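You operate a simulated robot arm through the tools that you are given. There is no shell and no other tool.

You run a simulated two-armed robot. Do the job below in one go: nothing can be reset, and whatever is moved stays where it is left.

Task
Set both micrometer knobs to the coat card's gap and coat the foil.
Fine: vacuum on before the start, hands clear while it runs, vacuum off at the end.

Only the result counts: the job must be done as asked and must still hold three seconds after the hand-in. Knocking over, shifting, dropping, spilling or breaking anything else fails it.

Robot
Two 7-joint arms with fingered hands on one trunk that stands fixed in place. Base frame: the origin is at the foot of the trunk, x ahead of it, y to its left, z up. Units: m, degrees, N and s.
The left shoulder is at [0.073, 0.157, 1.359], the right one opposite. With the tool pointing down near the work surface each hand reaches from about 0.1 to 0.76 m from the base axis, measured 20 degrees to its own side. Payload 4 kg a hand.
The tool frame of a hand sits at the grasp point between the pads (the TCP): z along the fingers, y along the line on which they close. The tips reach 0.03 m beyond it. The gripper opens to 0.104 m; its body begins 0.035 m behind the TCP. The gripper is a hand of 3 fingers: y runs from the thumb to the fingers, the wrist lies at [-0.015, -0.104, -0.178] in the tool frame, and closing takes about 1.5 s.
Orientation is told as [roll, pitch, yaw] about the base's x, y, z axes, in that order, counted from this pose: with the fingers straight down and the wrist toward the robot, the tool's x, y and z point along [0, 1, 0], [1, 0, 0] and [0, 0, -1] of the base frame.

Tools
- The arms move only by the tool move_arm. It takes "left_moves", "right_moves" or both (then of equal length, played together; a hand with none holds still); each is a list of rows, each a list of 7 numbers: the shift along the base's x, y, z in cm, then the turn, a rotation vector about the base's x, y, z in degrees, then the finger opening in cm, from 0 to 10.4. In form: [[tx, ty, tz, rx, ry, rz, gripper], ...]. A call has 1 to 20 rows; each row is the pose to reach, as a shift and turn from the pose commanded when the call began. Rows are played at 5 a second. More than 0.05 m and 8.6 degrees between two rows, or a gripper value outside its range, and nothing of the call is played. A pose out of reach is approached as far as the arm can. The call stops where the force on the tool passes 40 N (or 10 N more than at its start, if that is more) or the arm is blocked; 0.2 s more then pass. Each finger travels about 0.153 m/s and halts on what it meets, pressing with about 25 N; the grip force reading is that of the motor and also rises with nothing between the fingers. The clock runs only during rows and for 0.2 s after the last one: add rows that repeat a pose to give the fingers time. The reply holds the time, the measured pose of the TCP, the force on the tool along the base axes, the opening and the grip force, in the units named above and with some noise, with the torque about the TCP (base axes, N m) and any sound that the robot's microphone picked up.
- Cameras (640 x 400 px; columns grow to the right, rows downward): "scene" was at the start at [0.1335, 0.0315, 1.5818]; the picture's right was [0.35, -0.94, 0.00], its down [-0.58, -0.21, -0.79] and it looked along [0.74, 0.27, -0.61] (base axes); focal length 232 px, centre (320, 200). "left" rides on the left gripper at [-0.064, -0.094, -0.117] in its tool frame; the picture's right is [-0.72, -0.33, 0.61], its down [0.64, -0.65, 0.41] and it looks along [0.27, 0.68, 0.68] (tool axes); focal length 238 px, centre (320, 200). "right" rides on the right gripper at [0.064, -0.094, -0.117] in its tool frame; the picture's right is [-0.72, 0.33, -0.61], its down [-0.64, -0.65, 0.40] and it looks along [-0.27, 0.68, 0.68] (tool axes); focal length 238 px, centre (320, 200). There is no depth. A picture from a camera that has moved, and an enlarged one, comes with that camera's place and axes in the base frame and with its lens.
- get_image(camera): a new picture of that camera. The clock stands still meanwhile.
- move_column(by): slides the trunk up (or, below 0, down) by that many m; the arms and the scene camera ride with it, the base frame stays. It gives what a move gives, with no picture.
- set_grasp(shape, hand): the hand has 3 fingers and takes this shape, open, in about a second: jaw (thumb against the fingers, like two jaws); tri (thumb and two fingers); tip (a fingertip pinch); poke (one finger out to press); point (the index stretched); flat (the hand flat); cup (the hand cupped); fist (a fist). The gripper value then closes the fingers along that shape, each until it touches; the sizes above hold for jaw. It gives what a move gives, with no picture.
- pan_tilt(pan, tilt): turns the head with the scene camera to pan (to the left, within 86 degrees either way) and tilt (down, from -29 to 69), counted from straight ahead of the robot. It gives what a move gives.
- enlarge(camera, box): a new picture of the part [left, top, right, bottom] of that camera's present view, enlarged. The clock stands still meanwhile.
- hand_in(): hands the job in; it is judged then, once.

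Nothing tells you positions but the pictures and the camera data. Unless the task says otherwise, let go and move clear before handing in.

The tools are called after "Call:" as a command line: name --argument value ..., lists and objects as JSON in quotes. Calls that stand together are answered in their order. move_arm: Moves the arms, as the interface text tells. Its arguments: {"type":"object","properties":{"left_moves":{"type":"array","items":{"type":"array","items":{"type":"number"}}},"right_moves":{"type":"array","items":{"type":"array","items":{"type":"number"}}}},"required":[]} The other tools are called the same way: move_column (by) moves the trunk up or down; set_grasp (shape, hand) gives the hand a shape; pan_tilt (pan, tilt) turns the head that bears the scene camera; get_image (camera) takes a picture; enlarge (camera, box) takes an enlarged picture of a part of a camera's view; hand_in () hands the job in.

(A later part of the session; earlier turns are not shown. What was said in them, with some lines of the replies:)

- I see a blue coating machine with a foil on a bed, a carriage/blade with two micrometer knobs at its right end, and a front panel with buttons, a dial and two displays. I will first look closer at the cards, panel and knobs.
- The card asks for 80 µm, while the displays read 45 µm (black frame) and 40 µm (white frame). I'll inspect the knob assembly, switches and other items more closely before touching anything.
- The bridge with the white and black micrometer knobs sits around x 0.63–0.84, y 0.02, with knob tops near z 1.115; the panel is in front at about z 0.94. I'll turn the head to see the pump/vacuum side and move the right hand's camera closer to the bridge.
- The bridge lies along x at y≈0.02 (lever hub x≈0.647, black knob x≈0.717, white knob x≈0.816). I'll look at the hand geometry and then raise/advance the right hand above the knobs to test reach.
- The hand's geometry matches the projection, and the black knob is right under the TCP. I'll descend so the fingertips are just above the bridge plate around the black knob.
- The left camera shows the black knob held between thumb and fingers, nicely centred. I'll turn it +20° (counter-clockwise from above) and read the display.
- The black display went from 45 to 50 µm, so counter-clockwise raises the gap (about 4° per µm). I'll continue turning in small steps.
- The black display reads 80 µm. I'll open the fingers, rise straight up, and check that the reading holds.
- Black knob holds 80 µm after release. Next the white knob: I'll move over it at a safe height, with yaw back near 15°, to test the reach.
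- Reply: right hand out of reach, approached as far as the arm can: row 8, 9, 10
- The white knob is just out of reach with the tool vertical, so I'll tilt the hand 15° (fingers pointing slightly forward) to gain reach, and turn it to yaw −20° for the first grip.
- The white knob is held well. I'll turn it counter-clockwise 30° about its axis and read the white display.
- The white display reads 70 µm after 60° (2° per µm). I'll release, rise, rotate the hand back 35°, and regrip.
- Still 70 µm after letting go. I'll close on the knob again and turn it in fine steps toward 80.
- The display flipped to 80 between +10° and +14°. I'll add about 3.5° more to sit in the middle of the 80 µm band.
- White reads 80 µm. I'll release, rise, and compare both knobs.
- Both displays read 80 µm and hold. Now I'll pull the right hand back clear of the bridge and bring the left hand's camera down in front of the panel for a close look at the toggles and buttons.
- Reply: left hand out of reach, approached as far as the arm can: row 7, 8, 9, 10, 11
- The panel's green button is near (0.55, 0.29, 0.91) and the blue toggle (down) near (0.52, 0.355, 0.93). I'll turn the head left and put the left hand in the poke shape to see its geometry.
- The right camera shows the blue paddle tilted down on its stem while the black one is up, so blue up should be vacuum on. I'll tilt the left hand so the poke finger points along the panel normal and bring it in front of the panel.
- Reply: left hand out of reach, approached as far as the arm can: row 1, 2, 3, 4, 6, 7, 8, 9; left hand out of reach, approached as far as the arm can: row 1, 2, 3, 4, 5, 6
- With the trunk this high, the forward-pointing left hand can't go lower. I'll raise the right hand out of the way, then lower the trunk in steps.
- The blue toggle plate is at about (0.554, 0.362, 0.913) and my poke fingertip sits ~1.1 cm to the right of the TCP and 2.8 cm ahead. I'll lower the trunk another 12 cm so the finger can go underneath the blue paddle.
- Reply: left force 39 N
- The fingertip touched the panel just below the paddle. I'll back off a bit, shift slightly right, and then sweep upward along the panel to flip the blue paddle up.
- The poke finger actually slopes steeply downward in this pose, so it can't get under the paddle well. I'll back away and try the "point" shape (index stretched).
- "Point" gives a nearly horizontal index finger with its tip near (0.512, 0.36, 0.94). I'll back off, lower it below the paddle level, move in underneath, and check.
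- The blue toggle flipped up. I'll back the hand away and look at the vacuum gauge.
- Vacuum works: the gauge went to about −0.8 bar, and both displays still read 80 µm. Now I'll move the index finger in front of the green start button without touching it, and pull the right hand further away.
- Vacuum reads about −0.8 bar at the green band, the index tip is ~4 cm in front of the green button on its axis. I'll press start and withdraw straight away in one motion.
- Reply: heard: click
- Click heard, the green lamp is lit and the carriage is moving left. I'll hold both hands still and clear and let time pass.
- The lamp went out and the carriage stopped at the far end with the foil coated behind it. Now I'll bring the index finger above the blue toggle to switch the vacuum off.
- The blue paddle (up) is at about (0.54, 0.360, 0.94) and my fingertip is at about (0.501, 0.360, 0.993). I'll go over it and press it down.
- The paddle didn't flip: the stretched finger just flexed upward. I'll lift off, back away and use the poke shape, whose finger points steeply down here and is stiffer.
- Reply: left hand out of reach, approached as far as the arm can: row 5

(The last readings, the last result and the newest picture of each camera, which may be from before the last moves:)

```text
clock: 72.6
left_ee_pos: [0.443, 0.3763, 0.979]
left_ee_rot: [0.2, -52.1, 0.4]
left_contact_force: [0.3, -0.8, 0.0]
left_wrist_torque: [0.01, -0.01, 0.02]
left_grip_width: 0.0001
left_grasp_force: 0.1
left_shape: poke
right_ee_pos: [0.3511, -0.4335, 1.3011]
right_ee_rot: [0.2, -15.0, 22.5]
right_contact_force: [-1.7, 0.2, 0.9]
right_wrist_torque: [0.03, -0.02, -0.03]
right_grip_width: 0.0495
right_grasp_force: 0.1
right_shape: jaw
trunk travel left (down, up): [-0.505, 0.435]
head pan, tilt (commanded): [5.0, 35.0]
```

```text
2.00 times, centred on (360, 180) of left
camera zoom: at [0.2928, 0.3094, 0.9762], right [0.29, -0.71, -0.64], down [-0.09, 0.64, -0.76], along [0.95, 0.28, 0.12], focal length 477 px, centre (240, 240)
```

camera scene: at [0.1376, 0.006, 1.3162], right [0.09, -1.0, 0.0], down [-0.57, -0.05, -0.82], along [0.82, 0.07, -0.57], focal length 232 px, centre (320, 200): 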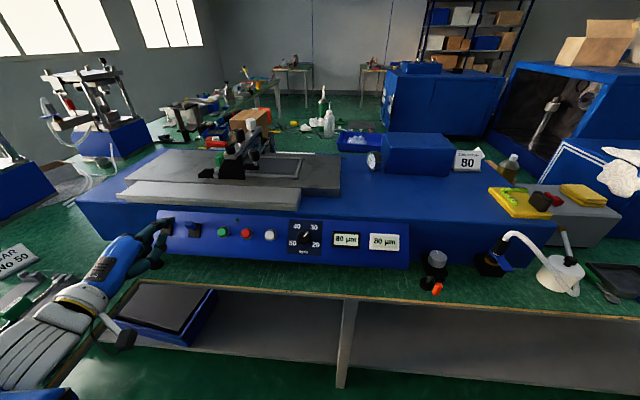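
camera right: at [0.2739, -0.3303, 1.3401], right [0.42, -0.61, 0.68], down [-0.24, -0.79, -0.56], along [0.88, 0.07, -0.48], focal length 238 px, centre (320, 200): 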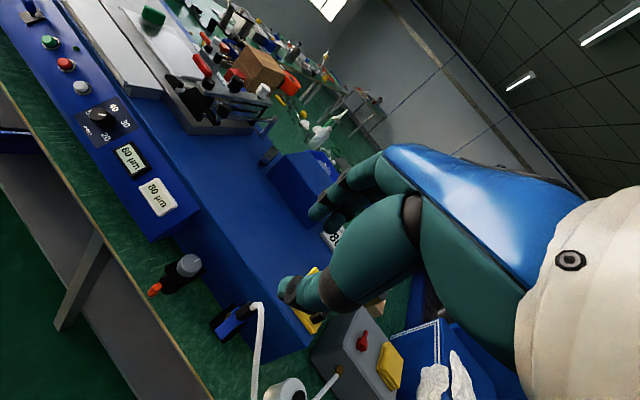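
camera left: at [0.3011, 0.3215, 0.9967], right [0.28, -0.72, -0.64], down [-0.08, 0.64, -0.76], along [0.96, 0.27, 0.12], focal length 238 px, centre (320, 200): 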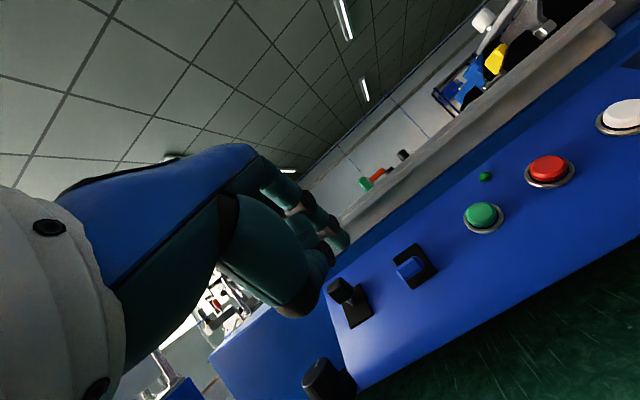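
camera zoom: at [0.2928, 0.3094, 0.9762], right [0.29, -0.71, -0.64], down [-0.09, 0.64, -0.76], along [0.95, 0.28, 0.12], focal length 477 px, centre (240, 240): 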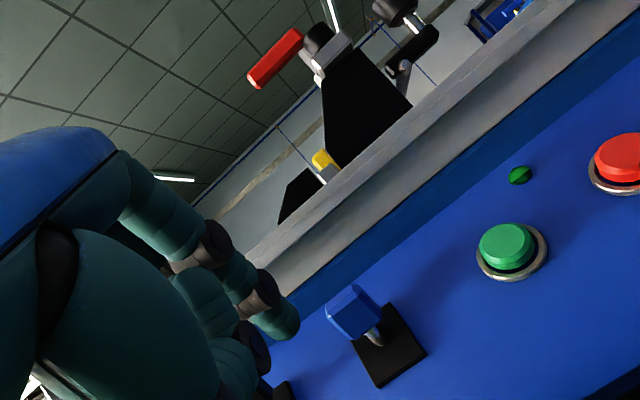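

Call:
move_arm --left_moves '[[1.5, 0, 1.5, 0, 0, 0, 0], [3.5, -0.3, 2.5, 0, 0, 0, 0], [5.5, -0.4, 2.5, 0, 0, 0, 0], [7.5, -0.4, 2.5, 0, 0, 0, 0], [8.3, -0.4, 2.2, 0, 0, 0, 0], [8.3, -0.4, 2.2, 0, 0, 0, 0]]'

Call:
enlarge --camera "scene" --box '[120, 170, 280, 270]'

Call:
enlarge --camera "right" --box '[0, 0, 100, 80]'

Call:
enlarge --camera "left" --box '[240, 80, 480, 280]'

```text
clock: 74.0
left_ee_pos: [0.5216, 0.369, 1.0012]
left_ee_rot: [0.1, -52.0, -0.1]
left_contact_force: [-0.3, 0.8, 0.7]
left_wrist_torque: [-0.01, -0.01, 0.03]
left_grip_width: 0.0001
left_grasp_force: 0.1
left_shape: poke
right_ee_pos: [0.3514, -0.4333, 1.3021]
right_ee_rot: [0.2, -14.9, 22.4]
right_contact_force: [0.7, -0.3, 0.0]
right_wrist_torque: [0.03, -0.01, 0.01]
right_grip_width: 0.0494
right_grasp_force: 0.1
right_shape: jaw
trunk travel left (down, up): [-0.505, 0.435]
head pan, tilt (commanded): [5.0, 35.0]
```

```text
4.00 times, centred on (200, 220) of scene
camera zoom: at [0.1383, 0.0063, 1.3161], right [0.09, -1.0, 0.0], down [-0.57, -0.05, -0.82], along [0.82, 0.07, -0.57], focal length 929 px, centre (800, 120)
```

zoom: 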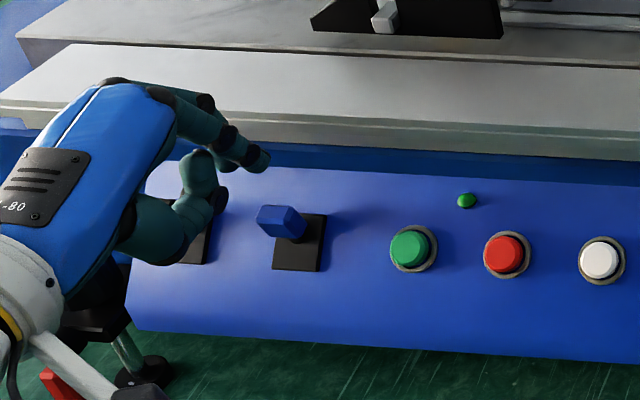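

```text
5.00 times, centred on (50, 40) of right
camera zoom: at [0.214, -0.42, 1.39], right [0.42, -0.61, 0.68], down [-0.24, -0.79, -0.56], along [0.88, 0.07, -0.48], focal length 1192 px, centre (1670, 1000)
```

zoom: 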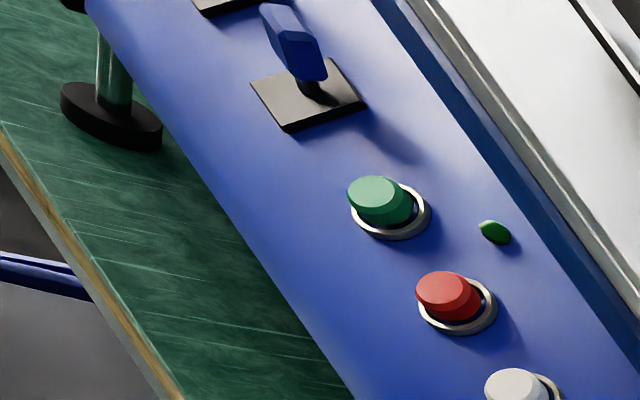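

```text
2.00 times, centred on (360, 180) of left
camera zoom: at [0.37, 0.3046, 0.998], right [0.28, -0.72, -0.64], down [-0.08, 0.64, -0.76], along [0.96, 0.27, 0.12], focal length 477 px, centre (240, 240)
```

zoom: 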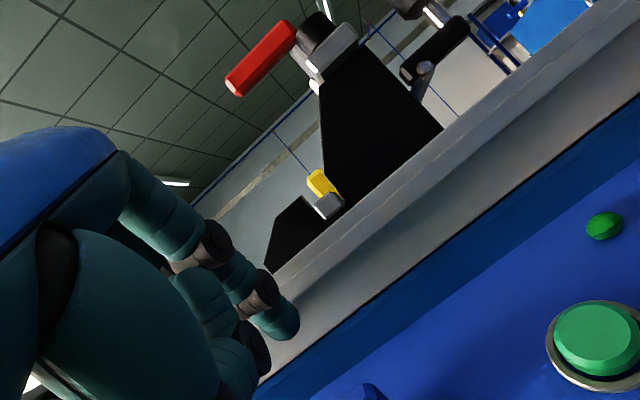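

Fingertip is right above the paddle. Pressing down along the panel now.

Call:
move_arm --left_moves '[[0, 0.2, -1.3, 0, 0, 0, 0], [0, 0.2, -2.6, 0, 0, 0, 0], [-0.4, 0.2, -3.6, 0, 0, 0, 0], [-0.9, 0.2, -4.4, 0, 0, 0, 0], [-1.4, 0.2, -5.1, 0, 0, 0, 0], [-1.9, 0.2, -5.8, 0, 0, 0, 0], [-2.2, 0.2, -6.3, 0, 0, 0, 0], [-2.2, 0.2, -6.3, 0, 0, 0, 0]]'

Call:
enlarge --camera "scene" --box '[120, 170, 280, 270]'

Call:
enlarge --camera "right" --box '[0, 0, 100, 80]'

```text
clock: 75.6
left_ee_pos: [0.4942, 0.369, 0.9517]
left_ee_rot: [0.8, -53.8, -1.0]
left_contact_force: [-23.9, 1.8, 24.8]
left_wrist_torque: [-0.23, -0.08, -0.16]
left_grip_width: 0.0002
left_grasp_force: 0.1
left_shape: poke
right_ee_pos: [0.3448, -0.4356, 1.302]
right_ee_rot: [0.1, -15.3, 22.6]
right_contact_force: [0.2, 0.3, -0.2]
right_wrist_torque: [-0.02, 0.04, 0.02]
right_grip_width: 0.0496
right_grasp_force: 0.0
right_shape: jaw
trunk travel left (down, up): [-0.505, 0.435]
head pan, tilt (commanded): [5.0, 35.0]
stopped in row 7 (left hand): the force on the tool passed its limit at 41 N (the readings are from after the stop); the commanded pose is now the measured one
```

```text
4.00 times, centred on (200, 220) of scene
camera zoom: at [0.1322, 0.0046, 1.3169], right [0.09, -1.0, 0.0], down [-0.57, -0.05, -0.82], along [0.82, 0.07, -0.57], focal length 929 px, centre (800, 120)
```

zoom: 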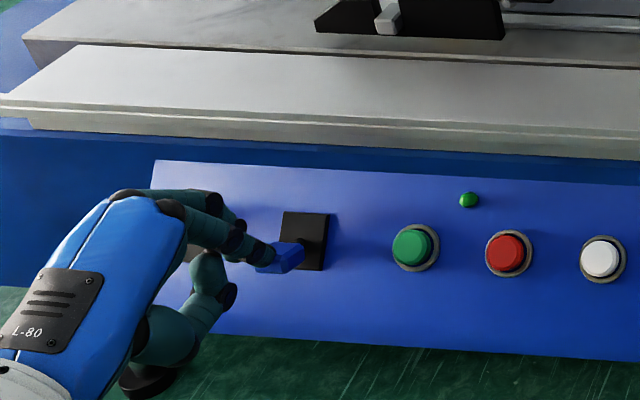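

```text
5.00 times, centred on (50, 40) of right
camera zoom: at [0.2082, -0.4219, 1.3903], right [0.42, -0.61, 0.68], down [-0.24, -0.79, -0.56], along [0.88, 0.07, -0.47], focal length 1192 px, centre (1670, 1000)
```

zoom: 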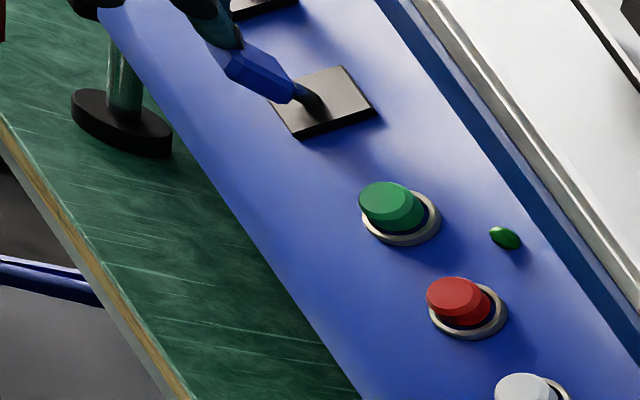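

The blue toggle is down. I'll lift off and withdraw, then check the gauge and the machine.

Call:
move_arm --left_moves '[[0, 0, 1.5, 0, 0, 0, 0], [-0.5, 0, 3.5, 0, 0, 0, 0], [-3, 0, 4.5, 0, 0, 0, 0], [-5, 0.5, 4, 0, 0, 0, 0], [-5.5, 1, 3, 0, 0, 0, 0], [-5.5, 1, 3, 0, 0, 0, 0], [-5.5, 1, 3, 0, 0, 0, 0], [-5.5, 1, 3, 0, 0, 0, 0], [-5.5, 1, 3, 0, 0, 0, 0], [-5.5, 1, 3, 0, 0, 0, 0]]'

Call:
enlarge --camera "scene" --box '[130, 120, 430, 290]'

Call:
enlarge --camera "scene" --box '[366, 150, 386, 172]'

Call:
enlarge --camera "right" --box '[0, 0, 300, 180]'

```text
clock: 77.8
left_ee_pos: [0.4447, 0.3807, 0.9702]
left_ee_rot: [0.5, -52.6, -0.4]
left_contact_force: [1.1, 0.4, -0.4]
left_wrist_torque: [0.01, -0.03, 0.01]
left_grip_width: 0.0
left_grasp_force: 0.1
left_shape: poke
right_ee_pos: [0.3528, -0.4334, 1.3023]
right_ee_rot: [0.0, -15.0, 22.4]
right_contact_force: [-0.2, -0.3, -0.2]
right_wrist_torque: [-0.06, -0.02, 0.0]
right_grip_width: 0.0498
right_grasp_force: 0.0
right_shape: jaw
trunk travel left (down, up): [-0.505, 0.435]
head pan, tilt (commanded): [5.0, 35.0]
```

```text
2.13 times, centred on (280, 205) of scene
camera zoom: at [0.1381, 0.0062, 1.3162], right [0.09, -1.0, 0.0], down [-0.57, -0.05, -0.82], along [0.82, 0.07, -0.57], focal length 496 px, centre (405, 189)
```

zoom: 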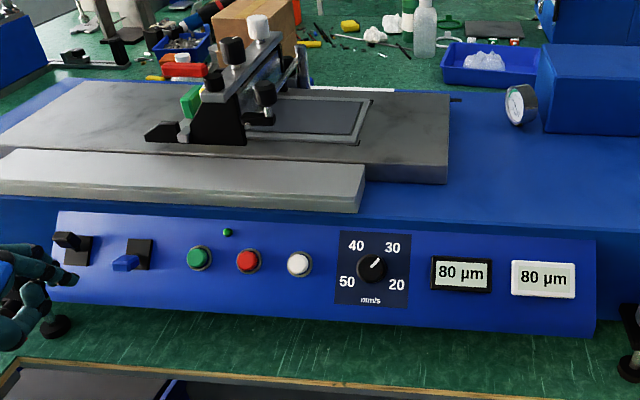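

```text
16.00 times, centred on (376, 161) of scene
camera zoom: at [0.1381, 0.0062, 1.3162], right [0.09, -1.0, 0.0], down [-0.57, -0.05, -0.82], along [0.82, 0.07, -0.57], focal length 3716 px, centre (-576, 824)
```

zoom: 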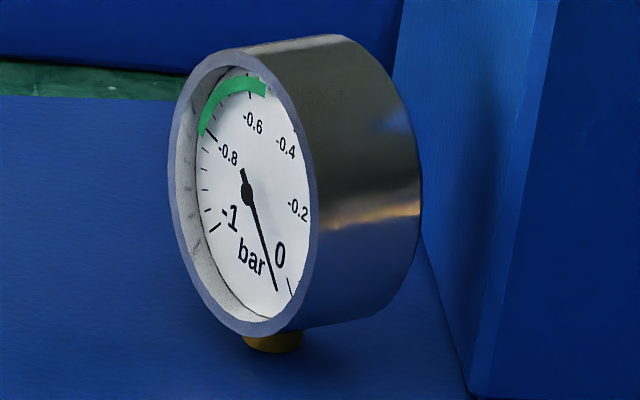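

```text
2.13 times, centred on (150, 90) of right
camera zoom: at [0.2143, -0.4202, 1.3899], right [0.42, -0.61, 0.68], down [-0.24, -0.79, -0.56], along [0.88, 0.07, -0.48], focal length 508 px, centre (683, 435)
```

zoom: 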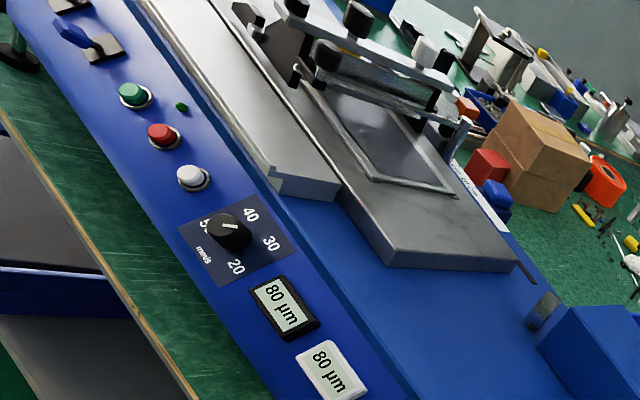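

Call:
get_image --camera "left"

Call:
enlarge --camera "scene" --box '[190, 120, 320, 190]'

Call:
enlarge --camera "right" --box '[90, 0, 230, 100]'

```text
taken
camera left: at [0.293, 0.3167, 0.9674], right [0.29, -0.72, -0.64], down [-0.07, 0.64, -0.76], along [0.95, 0.27, 0.13], focal length 238 px, centre (320, 200)
```

left: 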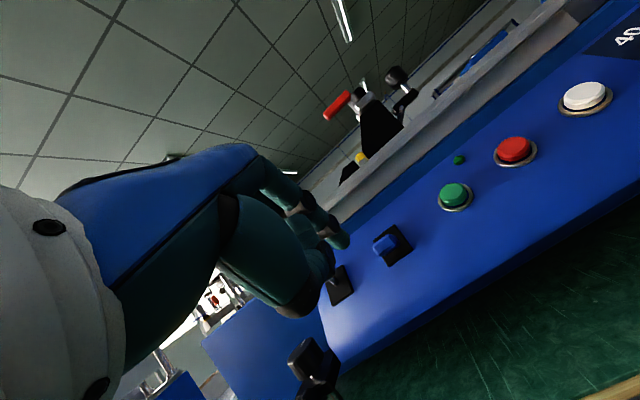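

```text
4.92 times, centred on (255, 155) of scene
camera zoom: at [0.1381, 0.0062, 1.3162], right [0.09, -1.0, 0.0], down [-0.57, -0.05, -0.82], along [0.82, 0.07, -0.57], focal length 1144 px, centre (640, 422)
```

zoom: 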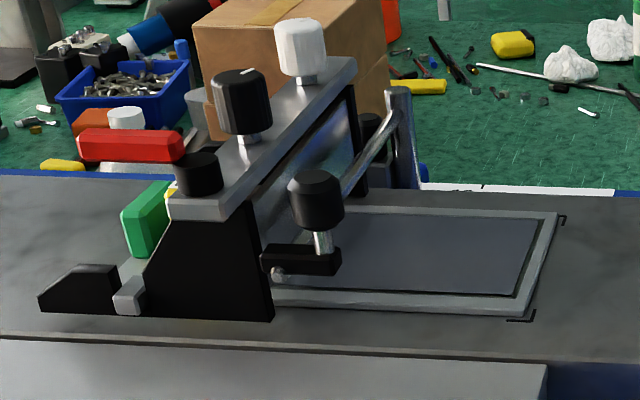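

```text
4.00 times, centred on (160, 50) of right
camera zoom: at [0.2143, -0.4202, 1.3899], right [0.42, -0.61, 0.68], down [-0.24, -0.79, -0.56], along [0.88, 0.07, -0.48], focal length 953 px, centre (960, 800)
```

zoom: 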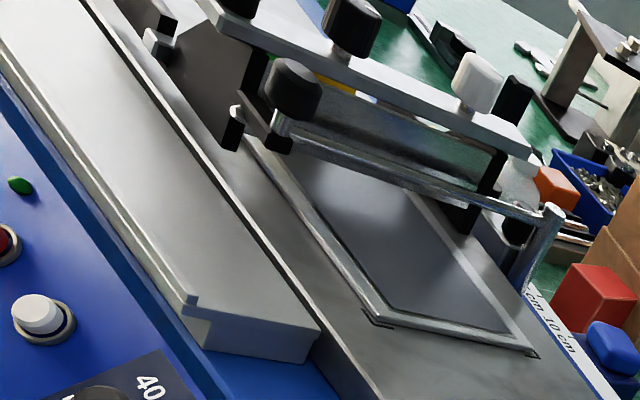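

Gauge is back near 0 bar, both displays read 80 µm, the carriage is at rest and the foil is coated. I'll move the left hand further clear before handing in.

Call:
move_arm --left_moves '[[-1, 1, 2, 0, 5, 0, 0], [-1.5, 2, 5, 0, 10, 0, 0], [-2, 3, 8, 0, 16, 0, 0], [-2, 4, 11, 0, 22, 0, 0], [-2, 5, 14, 0, 28, 0, 0], [-2, 5, 14, 0, 28, 0, 0], [-2, 5, 14, 0, 28, 0, 0]]'

Call:
get_image --camera "scene"

Call:
enlarge --camera "scene" --box '[130, 120, 430, 290]'

```text
clock: 79.4
left_ee_pos: [0.4247, 0.4307, 1.1124]
left_ee_rot: [0.3, -24.6, -0.4]
left_contact_force: [0.0, -0.4, -0.2]
left_wrist_torque: [0.01, 0.0, 0.02]
left_grip_width: 0.0001
left_grasp_force: 0.0
left_shape: poke
right_ee_pos: [0.351, -0.4331, 1.3013]
right_ee_rot: [0.1, -14.9, 22.5]
right_contact_force: [-0.1, 0.1, -0.2]
right_wrist_torque: [-0.04, 0.0, -0.01]
right_grip_width: 0.0497
right_grasp_force: 0.2
right_shape: jaw
trunk travel left (down, up): [-0.505, 0.435]
head pan, tilt (commanded): [5.0, 35.0]
```

```text
taken
camera scene: at [0.1383, 0.0068, 1.3162], right [0.09, -1.0, 0.0], down [-0.57, -0.05, -0.82], along [0.82, 0.07, -0.57], focal length 232 px, centre (320, 200)
```

scene: 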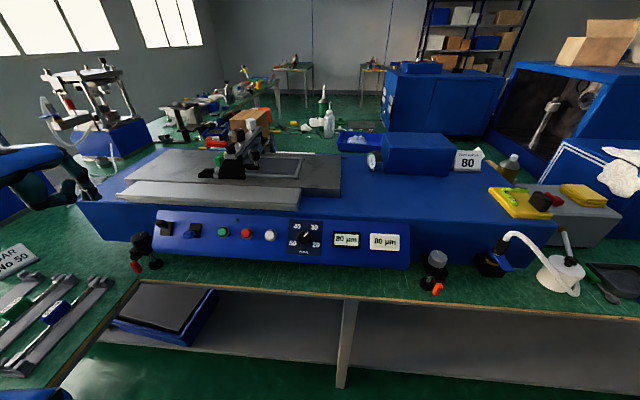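

```text
2.13 times, centred on (280, 205) of scene
camera zoom: at [0.1383, 0.0068, 1.3162], right [0.09, -1.0, 0.0], down [-0.57, -0.05, -0.82], along [0.82, 0.07, -0.57], focal length 496 px, centre (405, 189)
```

zoom: 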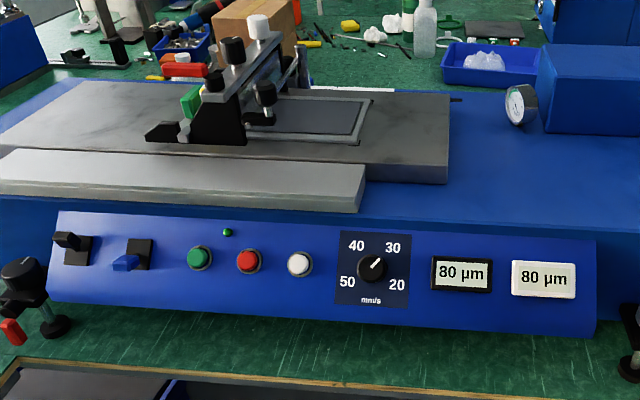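

Both knobs show 80 µm, the foil is coated, the carriage has stopped, the vacuum is off and both hands are clear. Handing in.

Call:
hand_in

```text
The job is handed in.
```

I set both micrometer knobs to the card's 80 µm and coated the foil. I've handed the job in, but no verdict has come back.

- **Gap:** the black knob went from 45 to 80 µm and the white from 40 to 80 µm. Both displays still read 80 µm at the end.
- **Vacuum:** I switched it on before the start, and the gauge reached about -0.8 bar, right at the edge of its green band. I switched it off after the run, and the gauge dropped back to about 0. The first push on the off switch only bent the finger, so it took a second try.
- **Coating run:** I pressed the green start button and drew the hand back straight away. The carriage ran its stroke and stopped by itself, with both hands clear throughout. I left it at the far end of the bed.
- **Coating check:** the foil looks coated everywhere I could see. The part under and just ahead of the carriage was hidden from the cameras.

I didn't knock over or shift anything else. The left fingertip bumped the front panel once while lining up with the vacuum switch, with no visible effect.
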